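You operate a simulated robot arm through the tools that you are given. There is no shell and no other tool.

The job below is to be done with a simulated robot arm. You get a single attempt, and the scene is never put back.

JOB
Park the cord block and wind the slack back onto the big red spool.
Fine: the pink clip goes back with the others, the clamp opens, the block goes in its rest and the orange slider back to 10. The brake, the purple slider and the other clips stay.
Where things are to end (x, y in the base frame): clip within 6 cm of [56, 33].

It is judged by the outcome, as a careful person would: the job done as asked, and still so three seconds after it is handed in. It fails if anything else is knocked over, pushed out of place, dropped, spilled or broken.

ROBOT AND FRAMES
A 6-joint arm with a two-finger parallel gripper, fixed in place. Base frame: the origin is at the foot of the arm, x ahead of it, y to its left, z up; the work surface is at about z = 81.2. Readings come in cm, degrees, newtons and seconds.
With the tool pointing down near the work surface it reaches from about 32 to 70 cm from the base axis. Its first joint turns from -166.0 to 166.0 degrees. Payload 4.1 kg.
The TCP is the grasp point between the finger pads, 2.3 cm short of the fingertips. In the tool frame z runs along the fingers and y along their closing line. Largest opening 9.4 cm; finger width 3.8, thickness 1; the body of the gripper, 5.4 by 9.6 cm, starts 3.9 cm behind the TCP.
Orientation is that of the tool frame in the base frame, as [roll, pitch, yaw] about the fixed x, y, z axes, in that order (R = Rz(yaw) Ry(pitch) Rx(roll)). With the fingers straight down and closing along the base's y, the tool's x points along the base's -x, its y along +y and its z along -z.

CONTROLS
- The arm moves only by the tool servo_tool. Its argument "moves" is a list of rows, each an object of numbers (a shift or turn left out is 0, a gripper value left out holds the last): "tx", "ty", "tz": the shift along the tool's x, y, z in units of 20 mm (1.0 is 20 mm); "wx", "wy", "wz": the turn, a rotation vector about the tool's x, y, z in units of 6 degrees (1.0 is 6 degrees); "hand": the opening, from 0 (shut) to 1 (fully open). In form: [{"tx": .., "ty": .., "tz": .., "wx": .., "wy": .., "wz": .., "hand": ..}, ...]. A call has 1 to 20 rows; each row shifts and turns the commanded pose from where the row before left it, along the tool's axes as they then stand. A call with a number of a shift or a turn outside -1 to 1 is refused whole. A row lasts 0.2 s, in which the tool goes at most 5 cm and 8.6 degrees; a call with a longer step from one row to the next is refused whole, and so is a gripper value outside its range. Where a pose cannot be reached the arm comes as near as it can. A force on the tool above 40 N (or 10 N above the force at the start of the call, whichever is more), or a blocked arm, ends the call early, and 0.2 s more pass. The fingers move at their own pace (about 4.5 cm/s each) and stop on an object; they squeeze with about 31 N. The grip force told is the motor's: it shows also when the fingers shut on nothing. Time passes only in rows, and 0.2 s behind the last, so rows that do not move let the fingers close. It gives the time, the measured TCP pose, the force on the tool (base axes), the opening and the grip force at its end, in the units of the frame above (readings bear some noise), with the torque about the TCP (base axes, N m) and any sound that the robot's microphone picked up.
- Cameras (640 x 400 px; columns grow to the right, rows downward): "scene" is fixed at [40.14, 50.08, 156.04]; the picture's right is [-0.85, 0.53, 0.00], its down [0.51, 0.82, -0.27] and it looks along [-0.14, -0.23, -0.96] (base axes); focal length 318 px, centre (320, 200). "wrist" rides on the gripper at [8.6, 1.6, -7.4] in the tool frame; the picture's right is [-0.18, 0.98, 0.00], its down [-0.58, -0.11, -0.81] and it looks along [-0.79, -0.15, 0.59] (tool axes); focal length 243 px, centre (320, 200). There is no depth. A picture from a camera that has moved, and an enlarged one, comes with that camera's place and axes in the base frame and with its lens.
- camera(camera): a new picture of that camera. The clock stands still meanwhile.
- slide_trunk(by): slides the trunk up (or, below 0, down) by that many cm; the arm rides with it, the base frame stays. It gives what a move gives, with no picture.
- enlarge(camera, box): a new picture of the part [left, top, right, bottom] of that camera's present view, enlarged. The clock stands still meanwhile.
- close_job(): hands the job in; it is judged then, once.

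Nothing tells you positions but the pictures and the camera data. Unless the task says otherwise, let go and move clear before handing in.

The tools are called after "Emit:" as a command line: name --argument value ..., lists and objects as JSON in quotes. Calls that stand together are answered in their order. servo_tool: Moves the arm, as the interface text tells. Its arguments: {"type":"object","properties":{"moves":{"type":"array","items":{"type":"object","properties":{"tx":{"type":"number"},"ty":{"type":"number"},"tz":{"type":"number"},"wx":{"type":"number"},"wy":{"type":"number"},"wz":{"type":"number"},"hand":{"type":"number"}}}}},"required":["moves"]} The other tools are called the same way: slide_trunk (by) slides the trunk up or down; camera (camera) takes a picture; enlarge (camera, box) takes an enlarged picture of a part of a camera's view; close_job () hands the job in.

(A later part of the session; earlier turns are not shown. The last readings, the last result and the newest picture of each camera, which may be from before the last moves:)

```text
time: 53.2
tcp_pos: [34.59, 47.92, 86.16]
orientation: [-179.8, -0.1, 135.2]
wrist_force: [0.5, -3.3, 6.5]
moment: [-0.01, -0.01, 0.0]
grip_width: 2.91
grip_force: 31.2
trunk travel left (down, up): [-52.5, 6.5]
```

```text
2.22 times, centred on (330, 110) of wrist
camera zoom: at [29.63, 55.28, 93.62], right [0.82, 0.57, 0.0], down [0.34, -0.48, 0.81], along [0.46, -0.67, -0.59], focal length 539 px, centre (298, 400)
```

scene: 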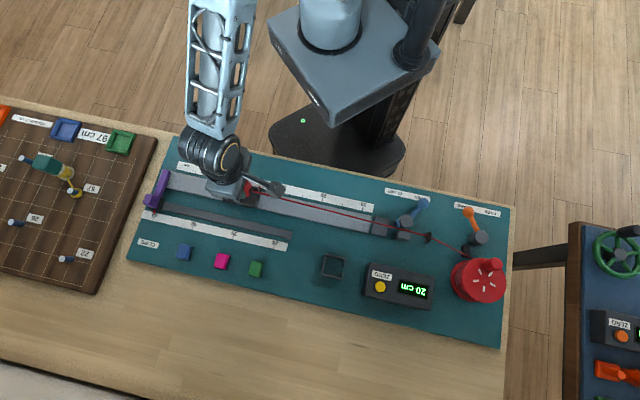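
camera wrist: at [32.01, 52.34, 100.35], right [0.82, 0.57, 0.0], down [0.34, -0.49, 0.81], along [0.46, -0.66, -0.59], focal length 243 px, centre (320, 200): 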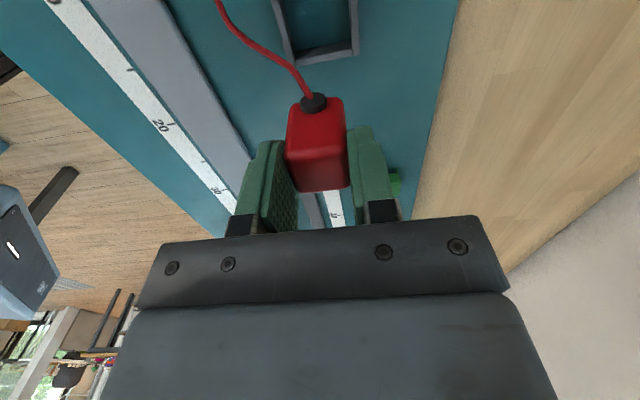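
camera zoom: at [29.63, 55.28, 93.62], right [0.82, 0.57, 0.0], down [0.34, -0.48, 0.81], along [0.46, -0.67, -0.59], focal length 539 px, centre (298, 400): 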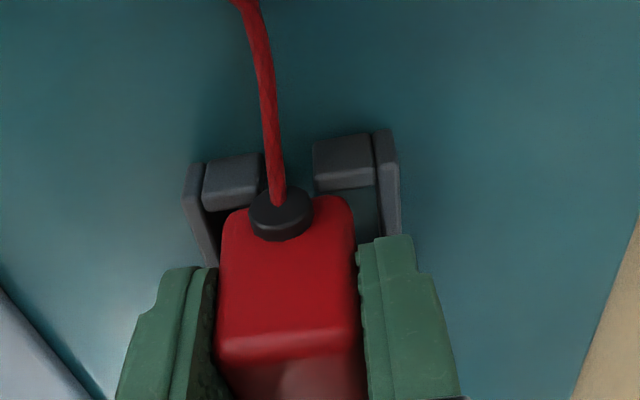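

It caught an edge and then dropped past it; the TCP is now 1.0 cm lower than when the block stood in the cradle, which fits being on the board. I'll open the fingers and rise to check.

Emit:
servo_tool --moves '[{"hand": 0.5}, {}, {}, {"tz": -0.5}, {"tz": -0.8}, {"tz": -0.8}, {}]'

Emit:
camera --camera "wrist"

Emit:
enlarge --camera "wrist" --box '[240, 20, 420, 200]'

```text
time: 54.8
tcp_pos: [34.91, 48.3, 90.6]
orientation: [-180.0, 0.0, 135.2]
wrist_force: [0.0, 0.4, 0.9]
moment: [0.03, 0.0, 0.0]
grip_width: 4.69
grip_force: 0.1
trunk travel left (down, up): [-52.5, 6.5]
```

```text
taken
camera wrist: at [29.82, 55.42, 98.08], right [0.82, 0.57, 0.0], down [0.34, -0.49, 0.81], along [0.46, -0.66, -0.59], focal length 243 px, centre (320, 200)
```

wrist: 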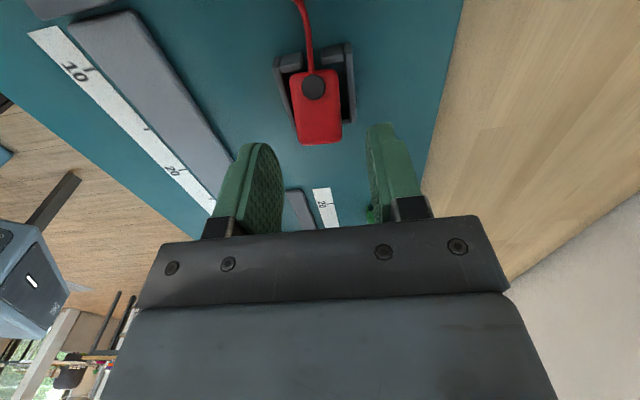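

```text
2.22 times, centred on (330, 110) of wrist
camera zoom: at [29.82, 55.42, 98.08], right [0.82, 0.57, 0.0], down [0.34, -0.49, 0.81], along [0.46, -0.66, -0.59], focal length 539 px, centre (298, 400)
```

zoom: 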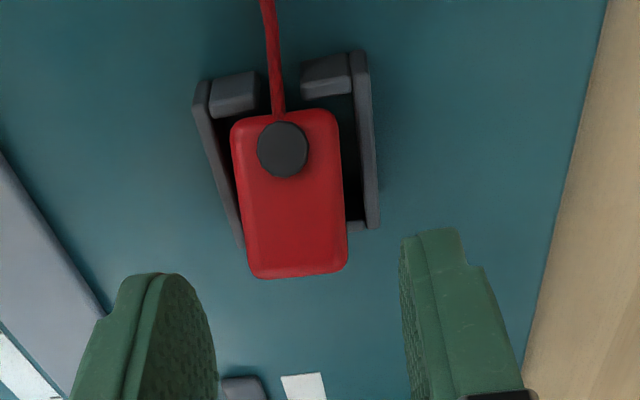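

The block is not seated properly: it rotated in the grip and leans back on the rear wall with its cap facing up. I'll move clear and look at it from the scene camera before fixing it.

Emit:
servo_tool --moves '[{"tz": -1}, {"tz": -1}, {"tx": -1}, {"tx": -1}, {"tx": -1}, {"tx": -1}, {"tx": -1}, {"tx": -1}, {"tx": -1}, {}]'

Emit:
enlarge --camera "scene" --box '[290, 225, 370, 295]'

Emit:
camera --camera "scene"

Emit:
camera --camera "wrist"

```text
time: 57.0
tcp_pos: [44.64, 38.21, 94.64]
orientation: [180.0, -0.1, 135.2]
wrist_force: [0.4, 0.2, 0.1]
moment: [-0.02, 0.04, -0.01]
grip_width: 4.69
grip_force: 0.1
trunk travel left (down, up): [-52.5, 6.5]
```

```text
5.71 times, centred on (330, 260) of scene
camera zoom: at [40.14, 50.08, 156.04], right [-0.85, 0.53, 0.0], down [0.51, 0.82, -0.27], along [-0.14, -0.23, -0.96], focal length 1816 px, centre (263, -143)
```

zoom: 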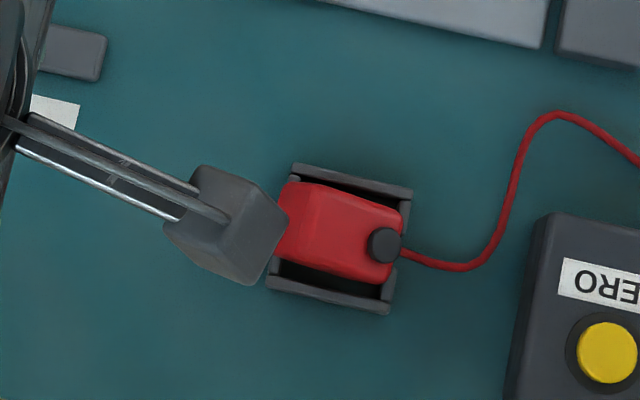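

```text
taken
```

scene: 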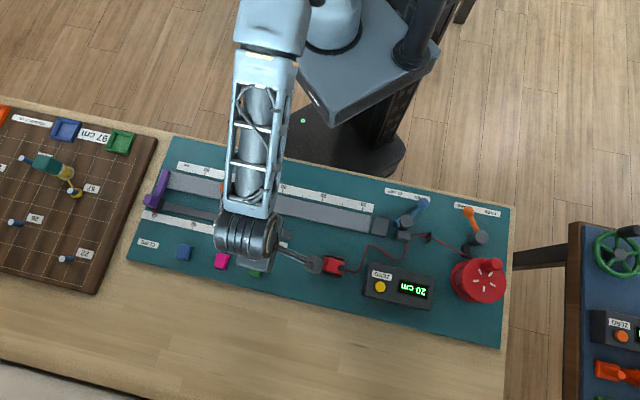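

```text
taken
camera wrist: at [39.51, 45.49, 102.0], right [0.82, 0.57, 0.0], down [0.34, -0.49, 0.81], along [0.46, -0.66, -0.59], focal length 243 px, centre (320, 200)
```

wrist: 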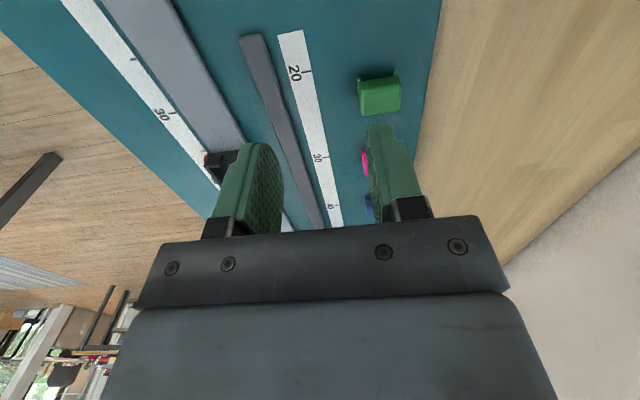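

The wrist camera bracket hides the block's rear in the scene view. I'll move further off and look again.

Emit:
servo_tool --moves '[{"tx": -1, "ty": -0.5}, {"tx": -1, "ty": -0.5}, {"tx": -1, "ty": -0.5}, {}]'

Emit:
enlarge --camera "scene" --box '[300, 235, 360, 290]'

```text
time: 58.0
tcp_pos: [46.8, 31.87, 94.66]
orientation: [179.9, -0.1, 135.2]
wrist_force: [0.1, 1.2, -0.7]
moment: [0.02, 0.03, -0.02]
grip_width: 4.7
grip_force: 0.1
trunk travel left (down, up): [-52.5, 6.5]
```

```text
7.27 times, centred on (330, 262) of scene
camera zoom: at [40.14, 50.08, 156.04], right [-0.85, 0.53, 0.0], down [0.51, 0.82, -0.27], along [-0.14, -0.23, -0.96], focal length 2311 px, centre (247, -254)
```

zoom: 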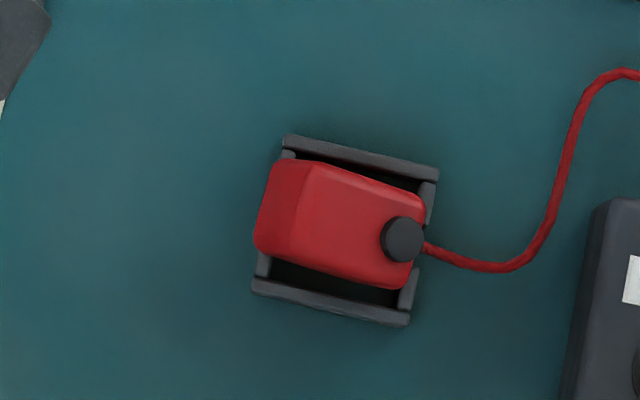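

The block's cap fouled the front stubs, so the block tipped back about 50° and now leans on the rear wall inside the rest. I'll tilt the tool 30° in the same direction, regrip it by its sides, lift it out and set it upright.

Emit:
servo_tool --moves '[{"wy": 1}, {"wy": 1}, {"wy": 1}, {"wy": 1}, {"wy": 1}, {}, {"tx": 0.71, "ty": 0.144, "tz": 0.563}, {"tx": 0.71, "ty": 0.144, "tz": 0.563}, {"tx": 0.71, "ty": 0.144, "tz": 0.563}, {"tx": 0.71, "ty": 0.144, "tz": 0.563}, {"tx": 0.71, "ty": 0.144, "tz": 0.563}, {"tx": 0.71, "ty": 0.144, "tz": 0.563}, {"tx": 0.71, "ty": 0.144, "tz": 0.563}, {"tx": 0.71, "ty": 0.144, "tz": 0.563}, {"tx": 0.71, "ty": 0.144, "tz": 0.563}, {"tx": 0.71, "ty": 0.144, "tz": 0.563}, {}]'

Emit:
camera --camera "wrist"

Emit:
camera --camera "scene"

```text
time: 61.6
tcp_pos: [36.04, 46.7, 91.88]
orientation: [180.0, -30.1, 135.1]
wrist_force: [0.2, 0.2, -0.1]
moment: [0.04, 0.0, 0.01]
grip_width: 4.68
grip_force: 0.0
trunk travel left (down, up): [-52.5, 6.5]
```

```text
taken
camera wrist: at [34.5, 50.49, 102.64], right [0.81, 0.58, -0.09], down [0.57, -0.72, 0.41], along [0.17, -0.38, -0.91], focal length 243 px, centre (320, 200)
```

wrist: 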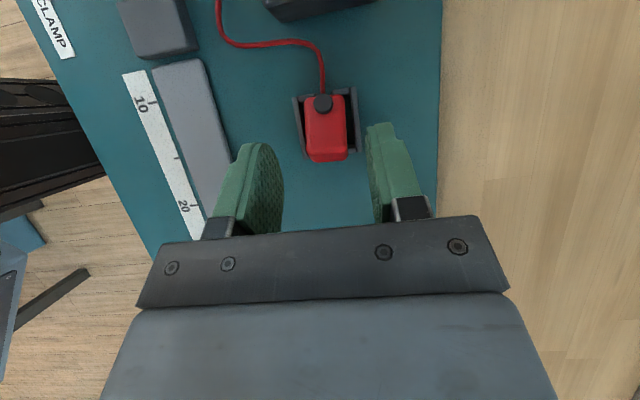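

```text
taken
```

scene: 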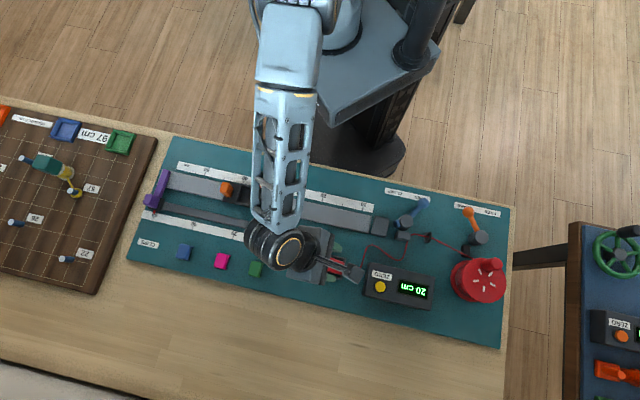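

This tilted view looks almost straight down on the rest. I'll enlarge it to measure.

Emit:
enlarge --camera "wrist" --box '[270, 70, 380, 175]'

```text
3.81 times, centred on (325, 122) of wrist
camera zoom: at [34.5, 50.49, 102.64], right [0.81, 0.58, -0.09], down [0.57, -0.72, 0.41], along [0.17, -0.38, -0.91], focal length 924 px, centre (301, 495)
```

zoom: 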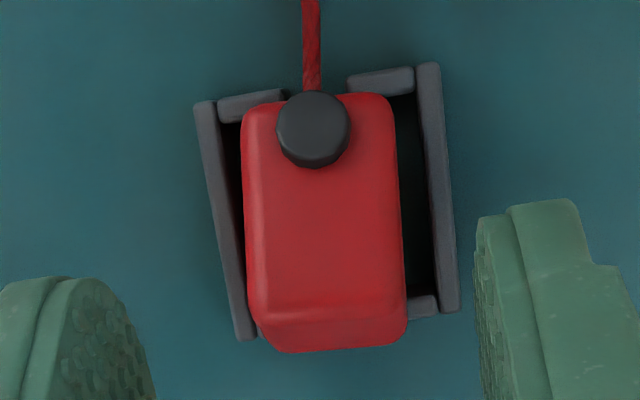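

The rest centre is about 1.7 cm ahead of the TCP, at (34.85, 47.95), and the block now lies back about 65–70° in it. I'll lower onto its sides, keeping the tips just above the walls, and grip.

Emit:
servo_tool --moves '[{"tx": -0.155, "tz": 0.438}, {"tx": -0.155, "tz": 0.438}, {"tx": -0.155, "tz": 0.438}, {"tx": -0.155, "tz": 0.438}, {"tx": -0.155, "tz": 0.438}, {"tx": -0.155, "tz": 0.438}, {}]'

Emit:
camera --camera "wrist"

```text
time: 63.2
tcp_pos: [35.24, 47.29, 86.34]
orientation: [180.0, -30.0, 135.2]
wrist_force: [0.1, 0.1, 0.3]
moment: [0.02, 0.0, -0.01]
grip_width: 4.68
grip_force: 0.0
trunk travel left (down, up): [-52.5, 6.5]
```

```text
taken
camera wrist: at [33.74, 51.22, 97.1], right [0.81, 0.58, -0.09], down [0.57, -0.72, 0.41], along [0.17, -0.38, -0.91], focal length 243 px, centre (320, 200)
```

wrist: 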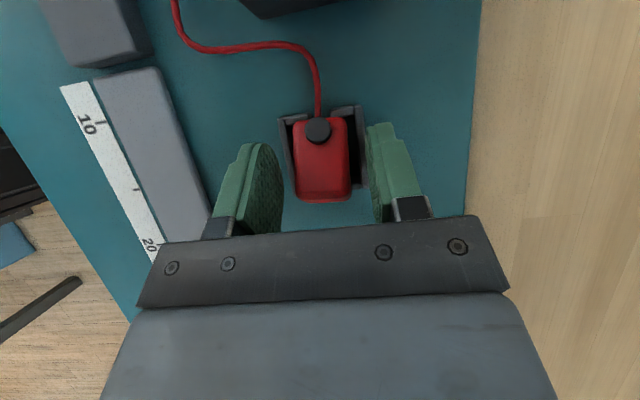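

The pads straddle the block with no contact so far. Closing now.

Emit:
servo_tool --moves '[{"hand": 0.2}, {}, {}, {}, {}]'

Emit:
enlarge --camera "wrist" --box '[220, 80, 420, 240]'

```text
time: 64.4
tcp_pos: [35.34, 47.36, 86.46]
orientation: [180.0, -30.0, 135.2]
wrist_force: [-1.0, 0.1, 0.1]
moment: [-0.01, 0.03, -0.05]
grip_width: 2.93
grip_force: 31.2
trunk travel left (down, up): [-52.5, 6.5]
```

```text
2.50 times, centred on (320, 160) of wrist
camera zoom: at [33.74, 51.21, 97.12], right [0.81, 0.58, -0.09], down [0.57, -0.72, 0.41], along [0.17, -0.38, -0.91], focal length 606 px, centre (320, 300)
```

zoom: 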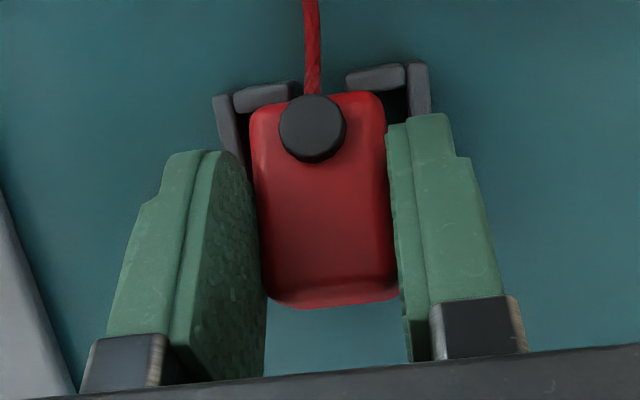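

The grip is good at 2.93 cm. I'll lift straight up and check how the block sits in the fingers.

Emit:
servo_tool --moves '[{"tx": 0.1, "tz": -0.173}, {"tx": 0.2, "tz": -0.346}, {"tx": 0.4, "tz": -0.693}, {"tx": 0.4, "tz": -0.693}, {"tx": 0.4, "tz": -0.693}, {}]'

Emit:
enlarge --camera "wrist" --box '[220, 60, 420, 240]'

```text
time: 65.8
tcp_pos: [35.47, 47.36, 92.25]
orientation: [-180.0, -30.1, 135.3]
wrist_force: [0.3, -0.1, -0.2]
moment: [-0.02, 0.03, 0.02]
grip_width: 2.89
grip_force: 30.6
trunk travel left (down, up): [-52.5, 6.5]
```

```text
2.22 times, centred on (320, 150) of wrist
camera zoom: at [33.92, 51.22, 102.98], right [0.81, 0.58, -0.09], down [0.57, -0.72, 0.41], along [0.17, -0.38, -0.91], focal length 539 px, centre (320, 311)
```

zoom: 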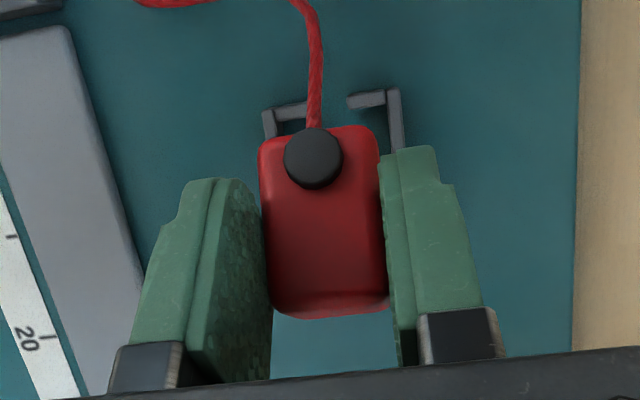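

The block is firmly held. I'll move to open board behind the rest and turn the tool back the other way so the block comes nearly upright.

Emit:
servo_tool --moves '[{"tx": -0.474, "ty": 0.083, "tz": -0.402}, {"tx": -0.474, "ty": 0.083, "tz": -0.402}, {"tx": -0.474, "ty": 0.083, "tz": -0.402}, {"tx": -0.474, "ty": 0.083, "tz": -0.402}, {"tx": -0.474, "ty": 0.083, "tz": -0.402}, {"tx": -0.474, "ty": 0.083, "tz": -0.402}, {"tx": -0.474, "ty": 0.083, "tz": -0.402}, {"tx": -0.474, "ty": 0.083, "tz": -0.402}, {"tx": -0.474, "ty": 0.083, "tz": -0.402}, {"wy": -1}, {"wy": -1}, {"wy": -1}, {"wy": -1}, {"wy": -1}, {"wy": -1}, {"wy": -1}, {"wy": -1}, {"wy": -1}, {"wy": -1}, {}]'

Emit:
camera --camera "wrist"

Emit:
camera --camera "scene"

```text
time: 70.0
tcp_pos: [44.19, 40.6, 94.42]
orientation: [180.0, 30.0, 135.2]
wrist_force: [0.5, -0.6, -0.1]
moment: [0.0, 0.01, 0.02]
grip_width: 2.92
grip_force: 31.1
trunk travel left (down, up): [-52.5, 6.5]
```

```text
taken
camera wrist: at [37.37, 49.69, 96.48], right [0.81, 0.58, 0.09], down [-0.01, -0.15, 0.99], along [0.59, -0.8, -0.12], focal length 243 px, centre (320, 200)
```

wrist: 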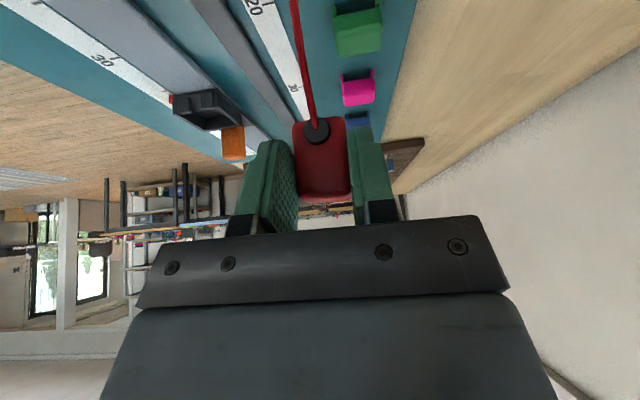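

```text
taken
```

scene: 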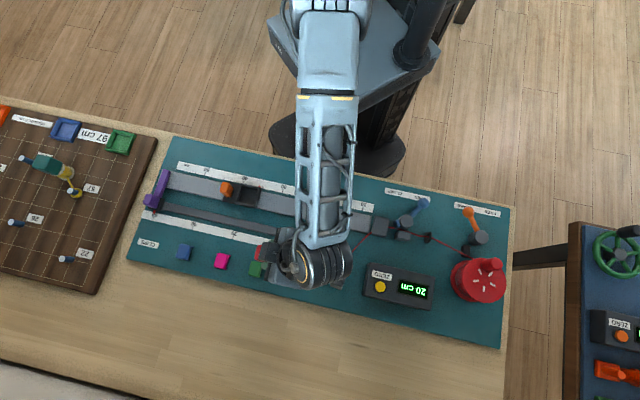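

The block is now within about 8° of upright. I'll shift to a clear patch and lower it gently onto the board.

Emit:
servo_tool --moves '[{"tx": 0.67, "ty": -0.225, "tz": -0.39}, {"tx": 0.67, "ty": -0.225, "tz": -0.39}, {"tx": 0.42, "tz": 0.727}, {"tx": 0.42, "tz": 0.727}, {"tx": 0.42, "tz": 0.727}, {"tx": 0.42, "tz": 0.727}, {}]'

Emit:
camera --camera "wrist"

Emit:
enlarge --camera "scene" --box '[240, 190, 440, 320]'

```text
time: 71.6
tcp_pos: [41.28, 42.11, 87.93]
orientation: [-179.9, 29.9, 135.1]
wrist_force: [0.7, 0.5, -0.2]
moment: [0.0, 0.02, -0.02]
grip_width: 2.92
grip_force: 31.2
trunk travel left (down, up): [-52.5, 6.5]
```

```text
taken
camera wrist: at [34.5, 51.16, 90.04], right [0.81, 0.58, 0.09], down [-0.01, -0.15, 0.99], along [0.59, -0.8, -0.12], focal length 243 px, centre (320, 200)
```

wrist: 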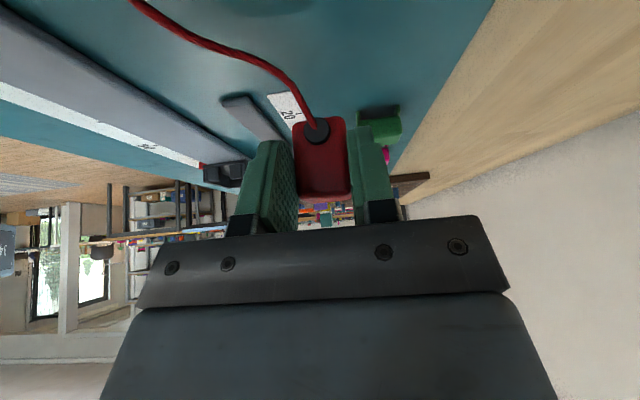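

```text
3.08 times, centred on (340, 255) of scene
camera zoom: at [40.14, 50.08, 156.04], right [-0.85, 0.53, 0.0], down [0.51, 0.82, -0.27], along [-0.14, -0.23, -0.96], focal length 978 px, centre (258, 31)
```

zoom: 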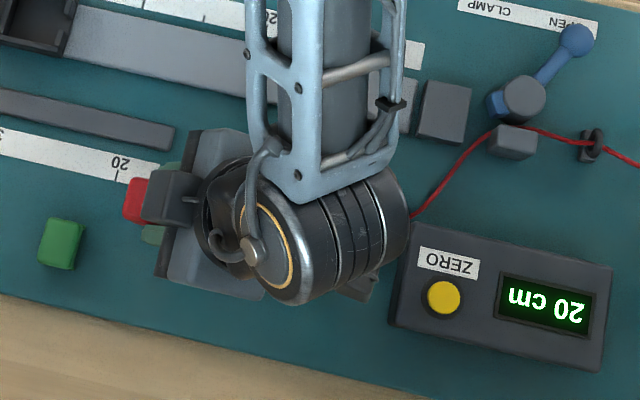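

Clear below. I'll lower in small steps until contact.

Emit:
servo_tool --moves '[{"tx": 0.1, "tz": 0.173}, {"tx": 0.1, "tz": 0.173}, {"tx": 0.1, "tz": 0.173}, {"tx": 0.1, "tz": 0.173}, {}]'

Emit:
servo_tool --moves '[{"tx": 0.075, "tz": 0.13}, {}]'

Emit:
servo_tool --moves '[{"tx": 0.05, "tz": 0.087}, {}]'

Emit:
camera --camera "wrist"

```text
time: 72.8
tcp_pos: [41.39, 42.28, 86.11]
orientation: [179.9, 30.0, 135.1]
wrist_force: [0.0, 0.0, -0.6]
moment: [0.02, 0.0, 0.0]
grip_width: 2.93
grip_force: 30.8
trunk travel left (down, up): [-52.5, 6.5]
```

```text
time: 73.4
tcp_pos: [41.29, 42.31, 85.85]
orientation: [-180.0, 30.0, 135.1]
wrist_force: [0.5, -0.3, 0.2]
moment: [0.03, -0.02, -0.02]
grip_width: 2.93
grip_force: 30.9
trunk travel left (down, up): [-52.5, 6.5]
```

```text
time: 74.0
tcp_pos: [41.42, 42.28, 85.57]
orientation: [180.0, 30.0, 135.0]
wrist_force: [0.0, 0.3, -0.1]
moment: [0.03, 0.0, -0.02]
grip_width: 2.93
grip_force: 31.2
trunk travel left (down, up): [-52.5, 6.5]
```

```text
taken
camera wrist: at [34.58, 51.33, 87.7], right [0.81, 0.58, 0.09], down [-0.01, -0.15, 0.99], along [0.59, -0.8, -0.12], focal length 243 px, centre (320, 200)
```

wrist: 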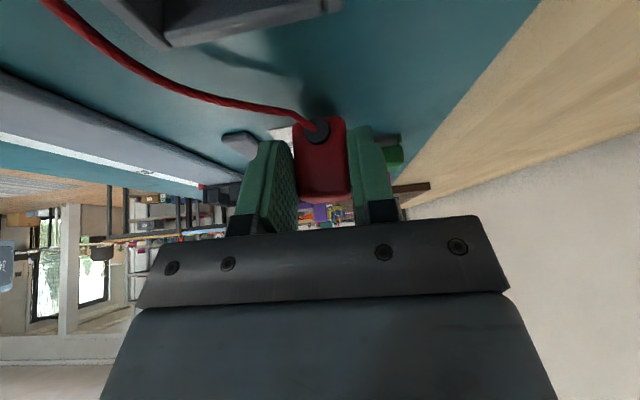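

Emit:
servo_tool --moves '[{"tx": 0.05, "tz": 0.087}, {}]'

Emit:
servo_tool --moves '[{"tx": 0.05, "tz": 0.087}, {}]'

Emit:
servo_tool --moves '[{"tx": 0.05, "tz": 0.087}, {}]'

```text
time: 74.6
tcp_pos: [41.43, 42.36, 85.34]
orientation: [-179.9, 30.0, 135.1]
wrist_force: [0.5, 0.8, -0.2]
moment: [0.02, 0.0, 0.06]
grip_width: 2.92
grip_force: 31.4
trunk travel left (down, up): [-52.5, 6.5]
```

```text
time: 75.2
tcp_pos: [41.45, 42.31, 85.28]
orientation: [-180.0, 30.0, 135.1]
wrist_force: [-0.4, -0.5, -0.2]
moment: [0.02, 0.01, 0.04]
grip_width: 2.91
grip_force: 31.2
trunk travel left (down, up): [-52.5, 6.5]
```

```text
time: 75.8
tcp_pos: [41.27, 42.28, 85.09]
orientation: [-179.9, 30.0, 135.2]
wrist_force: [0.1, -0.3, 0.2]
moment: [0.01, 0.01, 0.0]
grip_width: 2.95
grip_force: 30.8
trunk travel left (down, up): [-52.5, 6.5]
```

Emit:
servo_tool --moves '[{"tx": 0.04, "tz": 0.07}, {}]'

Emit:
servo_tool --moves '[{"tx": 0.04, "tz": 0.07}, {}]'

Emit:
enlarge --camera "wrist" --box '[240, 80, 420, 220]'

```text
time: 76.4
tcp_pos: [41.38, 42.24, 84.96]
orientation: [179.9, 30.0, 135.0]
wrist_force: [0.1, -0.9, 7.3]
moment: [-0.28, -0.22, -0.02]
grip_width: 2.9
grip_force: 31.2
trunk travel left (down, up): [-52.5, 6.5]
```

```text
time: 77.0
tcp_pos: [41.29, 42.45, 84.97]
orientation: [179.7, 30.0, 135.0]
wrist_force: [3.0, 0.6, 19.2]
moment: [-0.58, -0.64, 0.08]
grip_width: 2.93
grip_force: 31.3
trunk travel left (down, up): [-52.5, 6.5]
```

```text
2.86 times, centred on (330, 150) of wrist
camera zoom: at [34.53, 51.35, 87.06], right [0.81, 0.58, 0.1], down [-0.01, -0.15, 0.99], along [0.59, -0.8, -0.12], focal length 693 px, centre (291, 343)
```

zoom: 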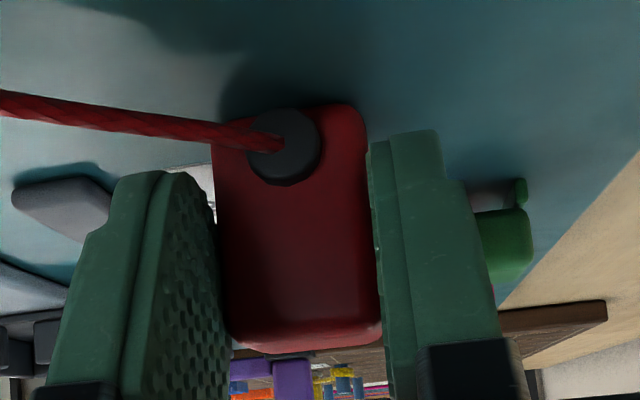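

The rear-bottom edge of the block has touched the board. I'll open to let it settle upright, then withdraw.

Emit:
servo_tool --moves '[{"tx": -0.025, "tz": -0.043}, {"hand": 0.35}, {}, {"hand": 0.5}, {}, {}]'

Emit:
enlarge --camera "wrist" --box '[240, 80, 420, 220]'

```text
time: 78.4
tcp_pos: [41.32, 42.31, 85.03]
orientation: [180.0, 29.9, 135.0]
wrist_force: [-1.1, 0.2, 0.4]
moment: [-0.03, -0.02, 0.0]
grip_width: 4.71
grip_force: 0.1
trunk travel left (down, up): [-52.5, 6.5]
```

```text
2.86 times, centred on (330, 150) of wrist
camera zoom: at [34.49, 51.37, 86.93], right [0.81, 0.58, 0.09], down [-0.01, -0.15, 0.99], along [0.59, -0.8, -0.12], focal length 693 px, centre (291, 343)
```

zoom: 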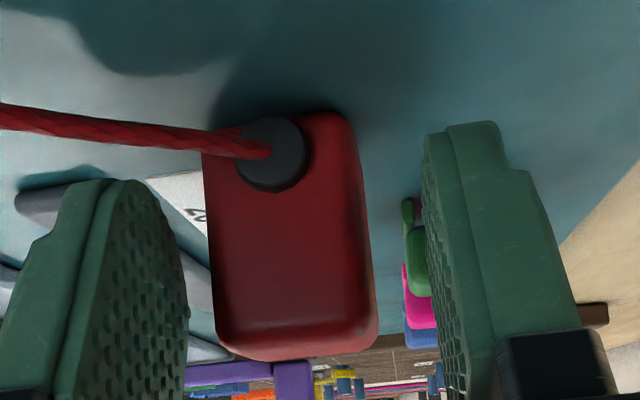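

The block is standing upright. I'll rise straight up and bring the tool vertical, then look at it and at the empty rest.

Emit:
servo_tool --moves '[{"tx": -0.25, "tz": -0.433}, {"tx": -0.5, "tz": -0.866}, {"tx": -0.5, "tz": -0.866}, {"tx": -0.5, "tz": -0.866}, {"tx": -0.5, "tz": -0.866}, {"wy": 1}, {"wy": 1}, {"wy": 1}, {"wy": 1}, {"wy": 1}, {}]'

Emit:
camera --camera "wrist"

Emit:
camera --camera "scene"

```text
time: 80.8
tcp_pos: [41.46, 42.16, 93.82]
orientation: [-180.0, -0.2, 135.2]
wrist_force: [-0.3, 0.7, 0.0]
moment: [0.02, 0.02, 0.0]
grip_width: 4.7
grip_force: 0.1
trunk travel left (down, up): [-52.5, 6.5]
```

```text
taken
camera wrist: at [36.4, 49.36, 101.27], right [0.82, 0.57, 0.0], down [0.34, -0.49, 0.81], along [0.46, -0.66, -0.59], focal length 243 px, centre (320, 200)
```

wrist: 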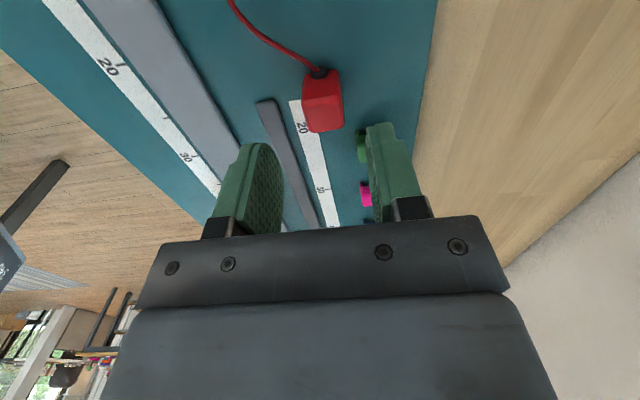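

```text
taken
```

scene: 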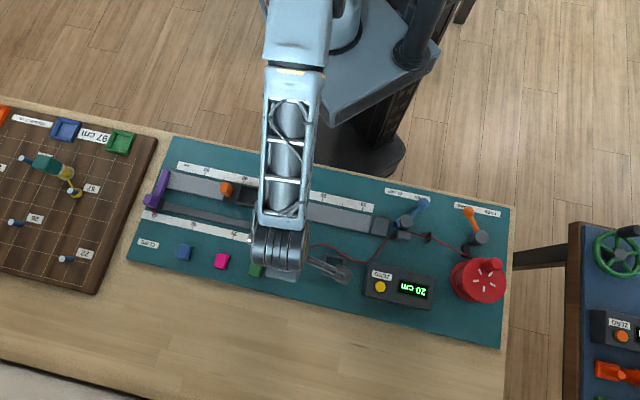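

The block is standing on clear board. I'll tilt the wrist camera to look nearly straight down, and measure the block with its cap and then the empty rest from the same height.

Emit:
servo_tool --moves '[{"tx": -1}, {"tx": -1}, {"wy": 1}, {"wy": 1}, {"wy": 1}, {"wy": 1}, {"wy": 1}, {}]'

Emit:
enlarge --camera "wrist" --box '[250, 50, 400, 190]'

Emit:
servo_tool --moves '[{"tx": 0.866, "tz": 0.5}, {"tx": 0.866, "tz": 0.5}, {"tx": 0.866, "tz": 0.5}, {"tx": 0.866, "tz": 0.5}, {"tx": 0.866, "tz": 0.5}, {}]'

Emit:
enlarge --camera "wrist" --box '[250, 50, 400, 190]'

```text
time: 82.6
tcp_pos: [44.11, 39.54, 93.81]
orientation: [-179.9, -30.1, 135.1]
wrist_force: [0.3, 0.3, 0.1]
moment: [0.01, -0.01, -0.02]
grip_width: 4.68
grip_force: 0.0
trunk travel left (down, up): [-52.5, 6.5]
```

```text
2.86 times, centred on (325, 120) of wrist
camera zoom: at [42.61, 43.3, 104.56], right [0.81, 0.58, -0.09], down [0.57, -0.72, 0.41], along [0.17, -0.38, -0.91], focal length 693 px, centre (306, 429)
```

zoom: 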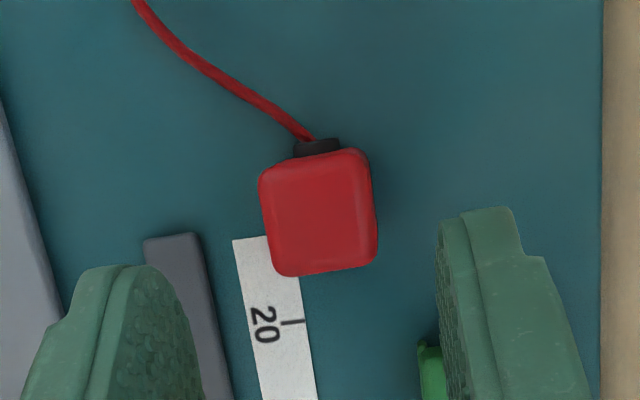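

```text
time: 84.0
tcp_pos: [36.98, 46.31, 93.96]
orientation: [179.9, -30.1, 135.0]
wrist_force: [0.2, 0.9, 0.2]
moment: [-0.01, 0.01, 0.01]
grip_width: 4.68
grip_force: 0.0
trunk travel left (down, up): [-52.5, 6.5]
```

```text
2.86 times, centred on (325, 120) of wrist
camera zoom: at [35.47, 50.19, 104.69], right [0.81, 0.58, -0.09], down [0.57, -0.72, 0.41], along [0.17, -0.38, -0.91], focal length 693 px, centre (306, 429)
```

zoom: 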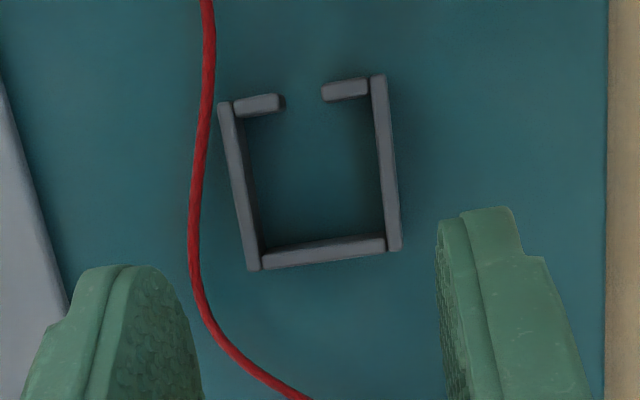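

The measurements agree: the rest is 3.8 cm long inside with its centre at (34.91, 47.76), and block plus cap is about 3.25 cm. My first placement was 0.6 cm too far toward the stubs. I'll regrip the block upright at (42.8, 40.6).

Emit:
servo_tool --moves '[{"wy": -1}, {"wy": -1}, {"wy": -1}, {"wy": -1}, {"wy": -1}, {"tx": -0.813, "ty": 0.011}, {"tx": -0.813, "ty": 0.011}, {"tx": -0.813, "ty": 0.011}, {"tx": -0.813, "ty": 0.011}, {"tx": -0.813, "ty": 0.011}, {"tz": 0.8}, {"tz": 0.8}, {}]'

Emit:
camera --camera "wrist"

```text
time: 86.8
tcp_pos: [42.91, 40.92, 90.48]
orientation: [180.0, -0.1, 135.2]
wrist_force: [-0.8, 0.8, -0.4]
moment: [0.03, -0.01, -0.01]
grip_width: 4.71
grip_force: 0.0
trunk travel left (down, up): [-52.5, 6.5]
```

```text
taken
camera wrist: at [37.89, 48.15, 97.94], right [0.82, 0.57, 0.0], down [0.34, -0.49, 0.81], along [0.46, -0.66, -0.59], focal length 243 px, centre (320, 200)
```

wrist: 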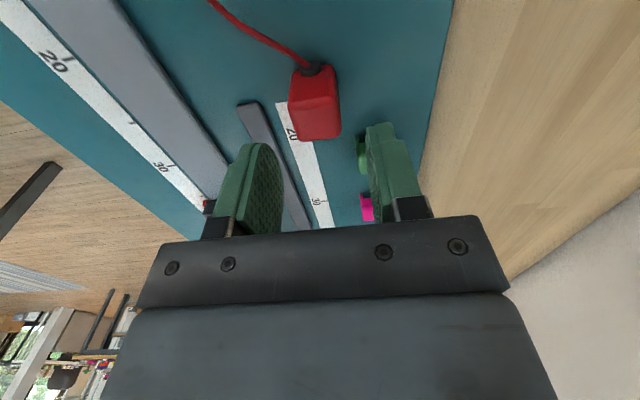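

The TCP is centred over the block. I'll descend to z 86.3, grip and lift.

Emit:
servo_tool --moves '[{"tz": 0.8}, {"tz": 0.8}, {"tz": 0.49}, {}, {"hand": 0.2}, {}, {}, {}, {}]'

Emit:
enlarge --camera "wrist" --box '[220, 60, 440, 240]'

```text
time: 88.8
tcp_pos: [42.96, 40.95, 86.34]
orientation: [-180.0, 0.0, 135.1]
wrist_force: [-0.2, -0.1, 0.4]
moment: [0.01, -0.03, 0.0]
grip_width: 2.86
grip_force: 30.8
trunk travel left (down, up): [-52.5, 6.5]
```

```text
2.22 times, centred on (330, 150) of wrist
camera zoom: at [37.89, 48.3, 93.75], right [0.82, 0.57, 0.0], down [0.34, -0.49, 0.81], along [0.46, -0.66, -0.59], focal length 539 px, centre (298, 311)
```

zoom: 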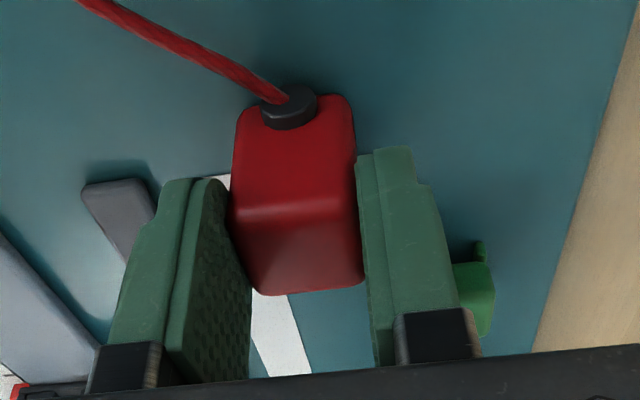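

The block is gripped squarely. I'll lift it and move it over the rest, aiming the block centre at (35.07, 47.60) so the cap stays inside the stubs.

Emit:
servo_tool --moves '[{"tz": -0.4}, {"tz": -0.7}, {"tz": -0.9}, {"tx": 0.862, "ty": -0.073}, {"tx": 0.862, "ty": -0.073}, {"tx": 0.862, "ty": -0.073}, {"tx": 0.862, "ty": -0.073}, {"tx": 0.862, "ty": -0.073}, {"tx": 0.862, "ty": -0.073}, {}, {}]'

Emit:
enlarge --camera "wrist" --box '[220, 20, 440, 200]'

```text
time: 91.2
tcp_pos: [35.0, 47.54, 90.47]
orientation: [-180.0, 0.0, 135.2]
wrist_force: [0.4, 0.5, -0.9]
moment: [0.01, 0.02, 0.02]
grip_width: 2.88
grip_force: 30.9
trunk travel left (down, up): [-52.5, 6.5]
```

```text
2.22 times, centred on (330, 110) of wrist
camera zoom: at [29.99, 54.81, 97.8], right [0.82, 0.57, 0.0], down [0.34, -0.49, 0.81], along [0.46, -0.66, -0.59], focal length 539 px, centre (298, 400)
```

zoom: 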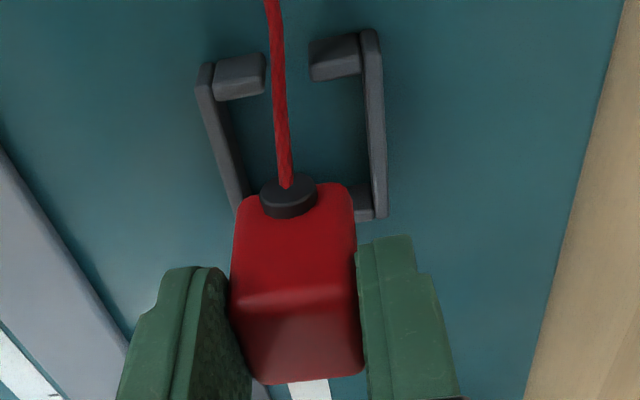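

The geometry checks out: the block centre is within a few millimetres of ideal. I'll lower it, creeping at the end.

Emit:
servo_tool --moves '[{"tz": 0.6, "ty": 0.06}, {"tz": 0.5}, {"tz": 0.25}, {}]'

Emit:
servo_tool --moves '[{"tz": 0.15}, {}]'

Emit:
servo_tool --moves '[{"tz": 0.15}, {}]'

Emit:
enlarge --camera "wrist" --box '[220, 20, 440, 200]'

```text
time: 92.2
tcp_pos: [35.18, 47.46, 87.98]
orientation: [179.7, -0.1, 135.2]
wrist_force: [-0.1, -0.4, 15.5]
moment: [-0.37, -0.12, -0.03]
grip_width: 2.88
grip_force: 30.9
trunk travel left (down, up): [-52.5, 6.5]
```

```text
time: 92.8
tcp_pos: [35.04, 47.57, 87.72]
orientation: [179.6, -0.1, 135.1]
wrist_force: [1.3, 5.5, 28.5]
moment: [-0.23, -0.41, 0.06]
grip_width: 2.92
grip_force: 31.2
trunk travel left (down, up): [-52.5, 6.5]
```

```text
time: 93.2
tcp_pos: [35.21, 47.79, 87.7]
orientation: [179.4, -0.3, 135.2]
wrist_force: [-1.0, -1.0, 13.7]
moment: [-0.37, 0.0, -0.03]
grip_width: 2.87
grip_force: 31.3
trunk travel left (down, up): [-52.5, 6.5]
stopped in row 2: the force on the tool passed its limit at 42 N (the readings are from after the stop); the commanded pose is now the measured one
```

```text
2.22 times, centred on (330, 110) of wrist
camera zoom: at [30.12, 54.92, 95.17], right [0.82, 0.57, 0.01], down [0.33, -0.5, 0.8], along [0.46, -0.66, -0.6], focal length 539 px, centre (298, 400)
```

zoom: 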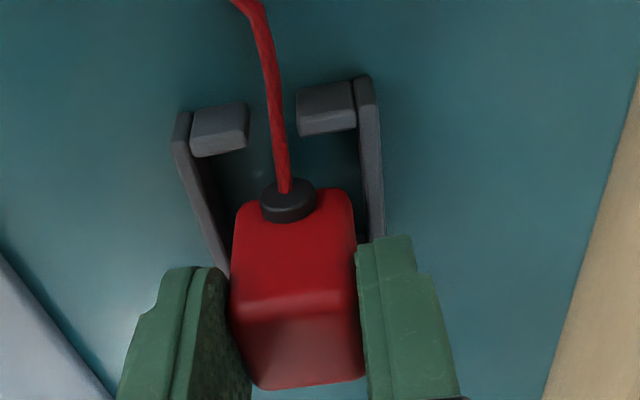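

The rear edge touched the back wall's top this time, so the right spot lies between the two tries. I'll lift 1 cm, level the tool, shift 3 mm toward the spool and check again.

Emit:
servo_tool --moves '[{"tz": -0.3}, {"tz": -0.3, "wx": 0.1, "wy": -0.05}, {}, {}]'

Emit:
enlarge --camera "wrist" --box '[220, 20, 440, 200]'

```text
time: 94.2
tcp_pos: [35.17, 47.83, 88.81]
orientation: [-179.8, 0.2, 135.2]
wrist_force: [-0.3, -0.2, -0.6]
moment: [-0.01, 0.02, -0.01]
grip_width: 2.9
grip_force: 31.0
trunk travel left (down, up): [-52.5, 6.5]
```

```text
2.22 times, centred on (330, 110) of wrist
camera zoom: at [30.16, 55.07, 96.07], right [0.82, 0.57, 0.0], down [0.34, -0.48, 0.81], along [0.46, -0.67, -0.59], focal length 539 px, centre (298, 400)
```

zoom: 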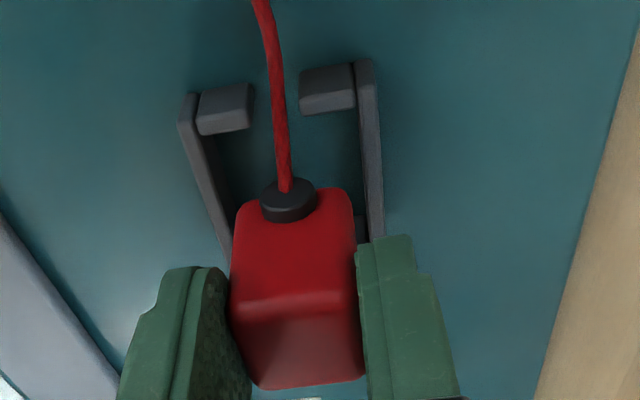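

Laterally it is centred, and the stubs are 2.3 cm ahead. I'll shift 2 mm forward and lower in small steps, watching the force.

Emit:
servo_tool --moves '[{"tx": 0.11, "wx": -0.03, "wy": 0.03}, {"tz": 0.3}, {"tz": 0.15}, {}]'

Emit:
servo_tool --moves '[{"tz": 0.12}, {}]'

```text
time: 95.2
tcp_pos: [34.99, 47.83, 87.77]
orientation: [-179.9, 0.1, 135.1]
wrist_force: [0.6, 0.6, -0.3]
moment: [0.02, -0.03, -0.01]
grip_width: 2.91
grip_force: 31.2
trunk travel left (down, up): [-52.5, 6.5]
```

```text
time: 95.8
tcp_pos: [35.14, 47.82, 87.5]
orientation: [-179.9, 0.0, 135.1]
wrist_force: [0.0, 0.1, -0.2]
moment: [-0.03, -0.03, 0.0]
grip_width: 2.9
grip_force: 30.7
trunk travel left (down, up): [-52.5, 6.5]
```

Already lower than the previous contact, with no force. Continuing down.

Emit:
servo_tool --moves '[{"tz": 0.12}, {}]'

Emit:
servo_tool --moves '[{"tz": 0.12}, {}]'

Emit:
servo_tool --moves '[{"tz": 0.12}, {}]'

Emit:
enlarge --camera "wrist" --box '[220, 20, 440, 200]'

```text
time: 96.4
tcp_pos: [35.08, 47.79, 87.23]
orientation: [179.9, 0.0, 135.2]
wrist_force: [-0.3, 0.3, 0.6]
moment: [-0.02, -0.01, 0.0]
grip_width: 2.88
grip_force: 30.8
trunk travel left (down, up): [-52.5, 6.5]
```

```text
time: 97.0
tcp_pos: [35.16, 47.93, 87.13]
orientation: [179.9, 0.1, 135.3]
wrist_force: [-0.5, 1.1, 0.5]
moment: [0.07, 0.07, -0.03]
grip_width: 2.89
grip_force: 30.6
trunk travel left (down, up): [-52.5, 6.5]
```

```text
time: 97.6
tcp_pos: [35.16, 47.82, 86.91]
orientation: [180.0, 0.0, 135.2]
wrist_force: [0.3, 0.5, 0.4]
moment: [0.02, 0.02, -0.04]
grip_width: 2.9
grip_force: 30.8
trunk travel left (down, up): [-52.5, 6.5]
```

```text
2.22 times, centred on (330, 110) of wrist
camera zoom: at [30.11, 55.08, 94.24], right [0.82, 0.57, 0.0], down [0.34, -0.49, 0.81], along [0.46, -0.66, -0.59], focal length 539 px, centre (298, 400)
```

zoom: 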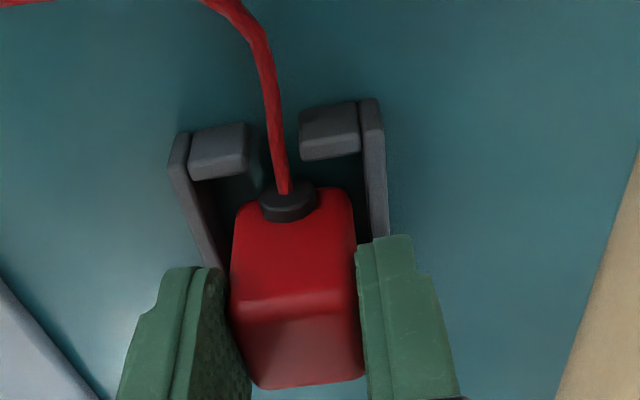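

The block is dropping cleanly between the walls. A few more small steps to the board.

Emit:
servo_tool --moves '[{"tz": 0.1}, {}]'

Emit:
servo_tool --moves '[{"tz": 0.1}, {}]'

Emit:
servo_tool --moves '[{"tz": 0.07}, {}]'

```text
time: 98.2
tcp_pos: [35.21, 47.83, 86.62]
orientation: [-180.0, 0.1, 135.2]
wrist_force: [0.6, 0.2, -0.8]
moment: [0.0, -0.01, 0.0]
grip_width: 2.9
grip_force: 30.8
trunk travel left (down, up): [-52.5, 6.5]
```

```text
time: 98.8
tcp_pos: [34.95, 47.82, 86.5]
orientation: [180.0, 0.0, 135.2]
wrist_force: [-0.7, 1.4, 0.1]
moment: [-0.01, -0.01, 0.01]
grip_width: 2.89
grip_force: 31.1
trunk travel left (down, up): [-52.5, 6.5]
```

```text
time: 99.4
tcp_pos: [35.03, 47.84, 86.27]
orientation: [-179.9, 0.0, 135.2]
wrist_force: [0.2, -0.4, 0.1]
moment: [-0.02, 0.01, 0.01]
grip_width: 2.91
grip_force: 31.0
trunk travel left (down, up): [-52.5, 6.5]
```

Emit:
servo_tool --moves '[{"tz": 0.06}, {}]'

Emit:
servo_tool --moves '[{"tz": 0.06}, {}]'

Emit:
servo_tool --moves '[{"tz": 0.04}, {}]'

```text
time: 100.0
tcp_pos: [34.95, 47.87, 86.22]
orientation: [-180.0, 0.0, 135.2]
wrist_force: [-1.1, 0.5, 1.1]
moment: [0.06, 0.02, 0.02]
grip_width: 2.89
grip_force: 30.8
trunk travel left (down, up): [-52.5, 6.5]
```

```text
time: 100.6
tcp_pos: [35.01, 47.71, 86.08]
orientation: [180.0, -0.1, 135.2]
wrist_force: [0.0, -1.2, 4.3]
moment: [0.05, 0.06, 0.05]
grip_width: 2.89
grip_force: 31.2
trunk travel left (down, up): [-52.5, 6.5]
```

```text
time: 101.2
tcp_pos: [34.96, 47.73, 86.1]
orientation: [179.8, -0.1, 135.2]
wrist_force: [2.7, 1.9, 14.6]
moment: [0.18, 0.03, -0.03]
grip_width: 2.88
grip_force: 30.6
trunk travel left (down, up): [-52.5, 6.5]
```

The block has touched down on the board inside the rest. I'll open, rise and verify.

Emit:
servo_tool --moves '[{"tz": -0.04}, {"hand": 0.4}, {}, {}, {"tz": -0.5}, {"tz": -0.8}, {"tz": -0.8}, {}]'

Emit:
enlarge --camera "wrist" --box '[240, 20, 420, 200]'

```text
time: 103.0
tcp_pos: [34.95, 47.77, 90.55]
orientation: [-179.9, 0.1, 135.2]
wrist_force: [0.4, -0.4, -0.9]
moment: [0.0, 0.0, 0.02]
grip_width: 3.75
grip_force: 0.0
trunk travel left (down, up): [-52.5, 6.5]
```

```text
2.22 times, centred on (330, 110) of wrist
camera zoom: at [29.94, 55.05, 97.89], right [0.82, 0.57, 0.0], down [0.34, -0.49, 0.81], along [0.46, -0.66, -0.59], focal length 539 px, centre (298, 400)
```

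zoom: 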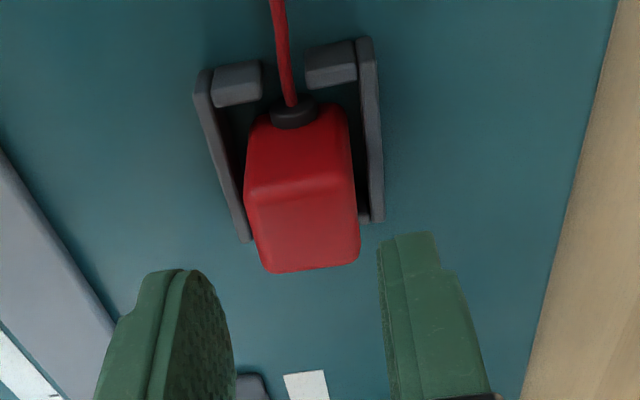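

The block is parked upright in its rest with the cord leading out the gap. Next is the orange slider; I'll go above its handle near (46.9, 19.5).

Emit:
servo_tool --moves '[{"tz": -0.9, "hand": 0.5}, {"tz": -0.9}, {"tx": -0.948, "ty": -0.385}, {"tx": -0.948, "ty": -0.385}, {"tx": -0.948, "ty": -0.385}, {"tx": -0.948, "ty": -0.385}, {"tx": -0.948, "ty": -0.385}, {"tx": -0.948, "ty": -0.385}, {"tx": -0.948, "ty": -0.385}, {"tx": -0.948, "ty": -0.385}, {"tx": -0.948, "ty": -0.385}, {"tx": -0.948, "ty": -0.385}, {"tx": -0.948, "ty": -0.385}, {"tx": -0.948, "ty": -0.385}, {"tx": -0.948, "ty": -0.385}, {"tx": -0.948, "ty": -0.385}, {"tx": -0.948, "ty": -0.385}, {}]'

Emit:
camera --camera "scene"

Emit:
enlarge --camera "wrist" --box '[220, 20, 440, 200]'

Emit:
enlarge --camera "scene" --box '[300, 200, 500, 310]'

```text
time: 106.8
tcp_pos: [47.04, 19.51, 93.75]
orientation: [-180.0, 0.0, 135.2]
wrist_force: [0.1, -0.1, 0.1]
moment: [0.04, -0.01, 0.02]
grip_width: 4.69
grip_force: 0.0
trunk travel left (down, up): [-52.5, 6.5]
```

```text
taken
```

scene: 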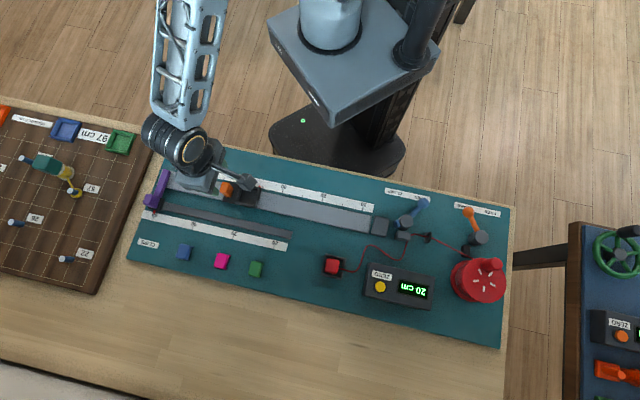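

```text
2.22 times, centred on (330, 110) of wrist
camera zoom: at [42.03, 26.84, 101.22], right [0.82, 0.57, 0.0], down [0.34, -0.49, 0.81], along [0.46, -0.66, -0.59], focal length 539 px, centre (298, 400)
```

zoom: 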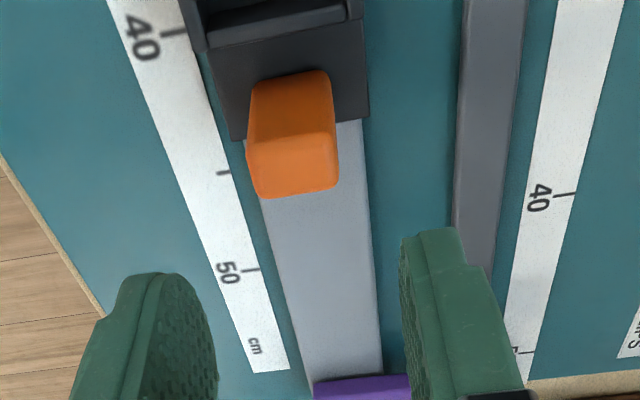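

```text
3.20 times, centred on (400, 255) of scene
camera zoom: at [40.14, 50.08, 156.04], right [-0.85, 0.53, 0.0], down [0.51, 0.82, -0.27], along [-0.14, -0.23, -0.96], focal length 1017 px, centre (64, 24)
```

zoom: 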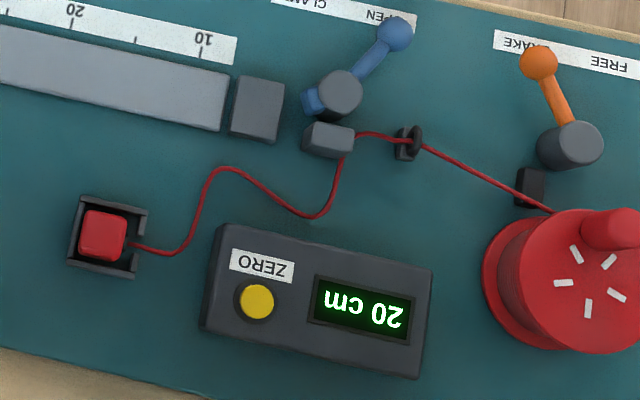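

The handle is right below. I'll descend to z 88 and look again before gripping.

Emit:
servo_tool --moves '[{"tz": 0.9}, {"tz": 0.9}, {"tz": 0.9}, {}]'

Emit:
enlarge --camera "wrist" --box '[220, 40, 440, 220]'

```text
time: 107.8
tcp_pos: [47.11, 19.58, 88.41]
orientation: [-180.0, 0.1, 135.1]
wrist_force: [-0.1, 0.0, 1.0]
moment: [-0.02, 0.01, -0.01]
grip_width: 4.67
grip_force: 0.0
trunk travel left (down, up): [-52.5, 6.5]
```

```text
2.22 times, centred on (330, 130) of wrist
camera zoom: at [42.12, 26.92, 95.81], right [0.82, 0.57, 0.0], down [0.34, -0.49, 0.81], along [0.46, -0.66, -0.59], focal length 539 px, centre (298, 356)
```

zoom: 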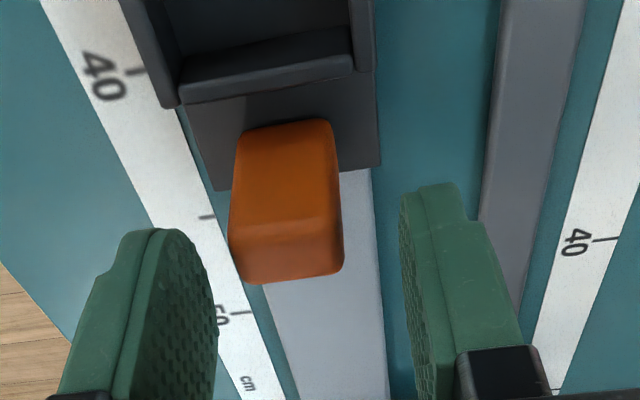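

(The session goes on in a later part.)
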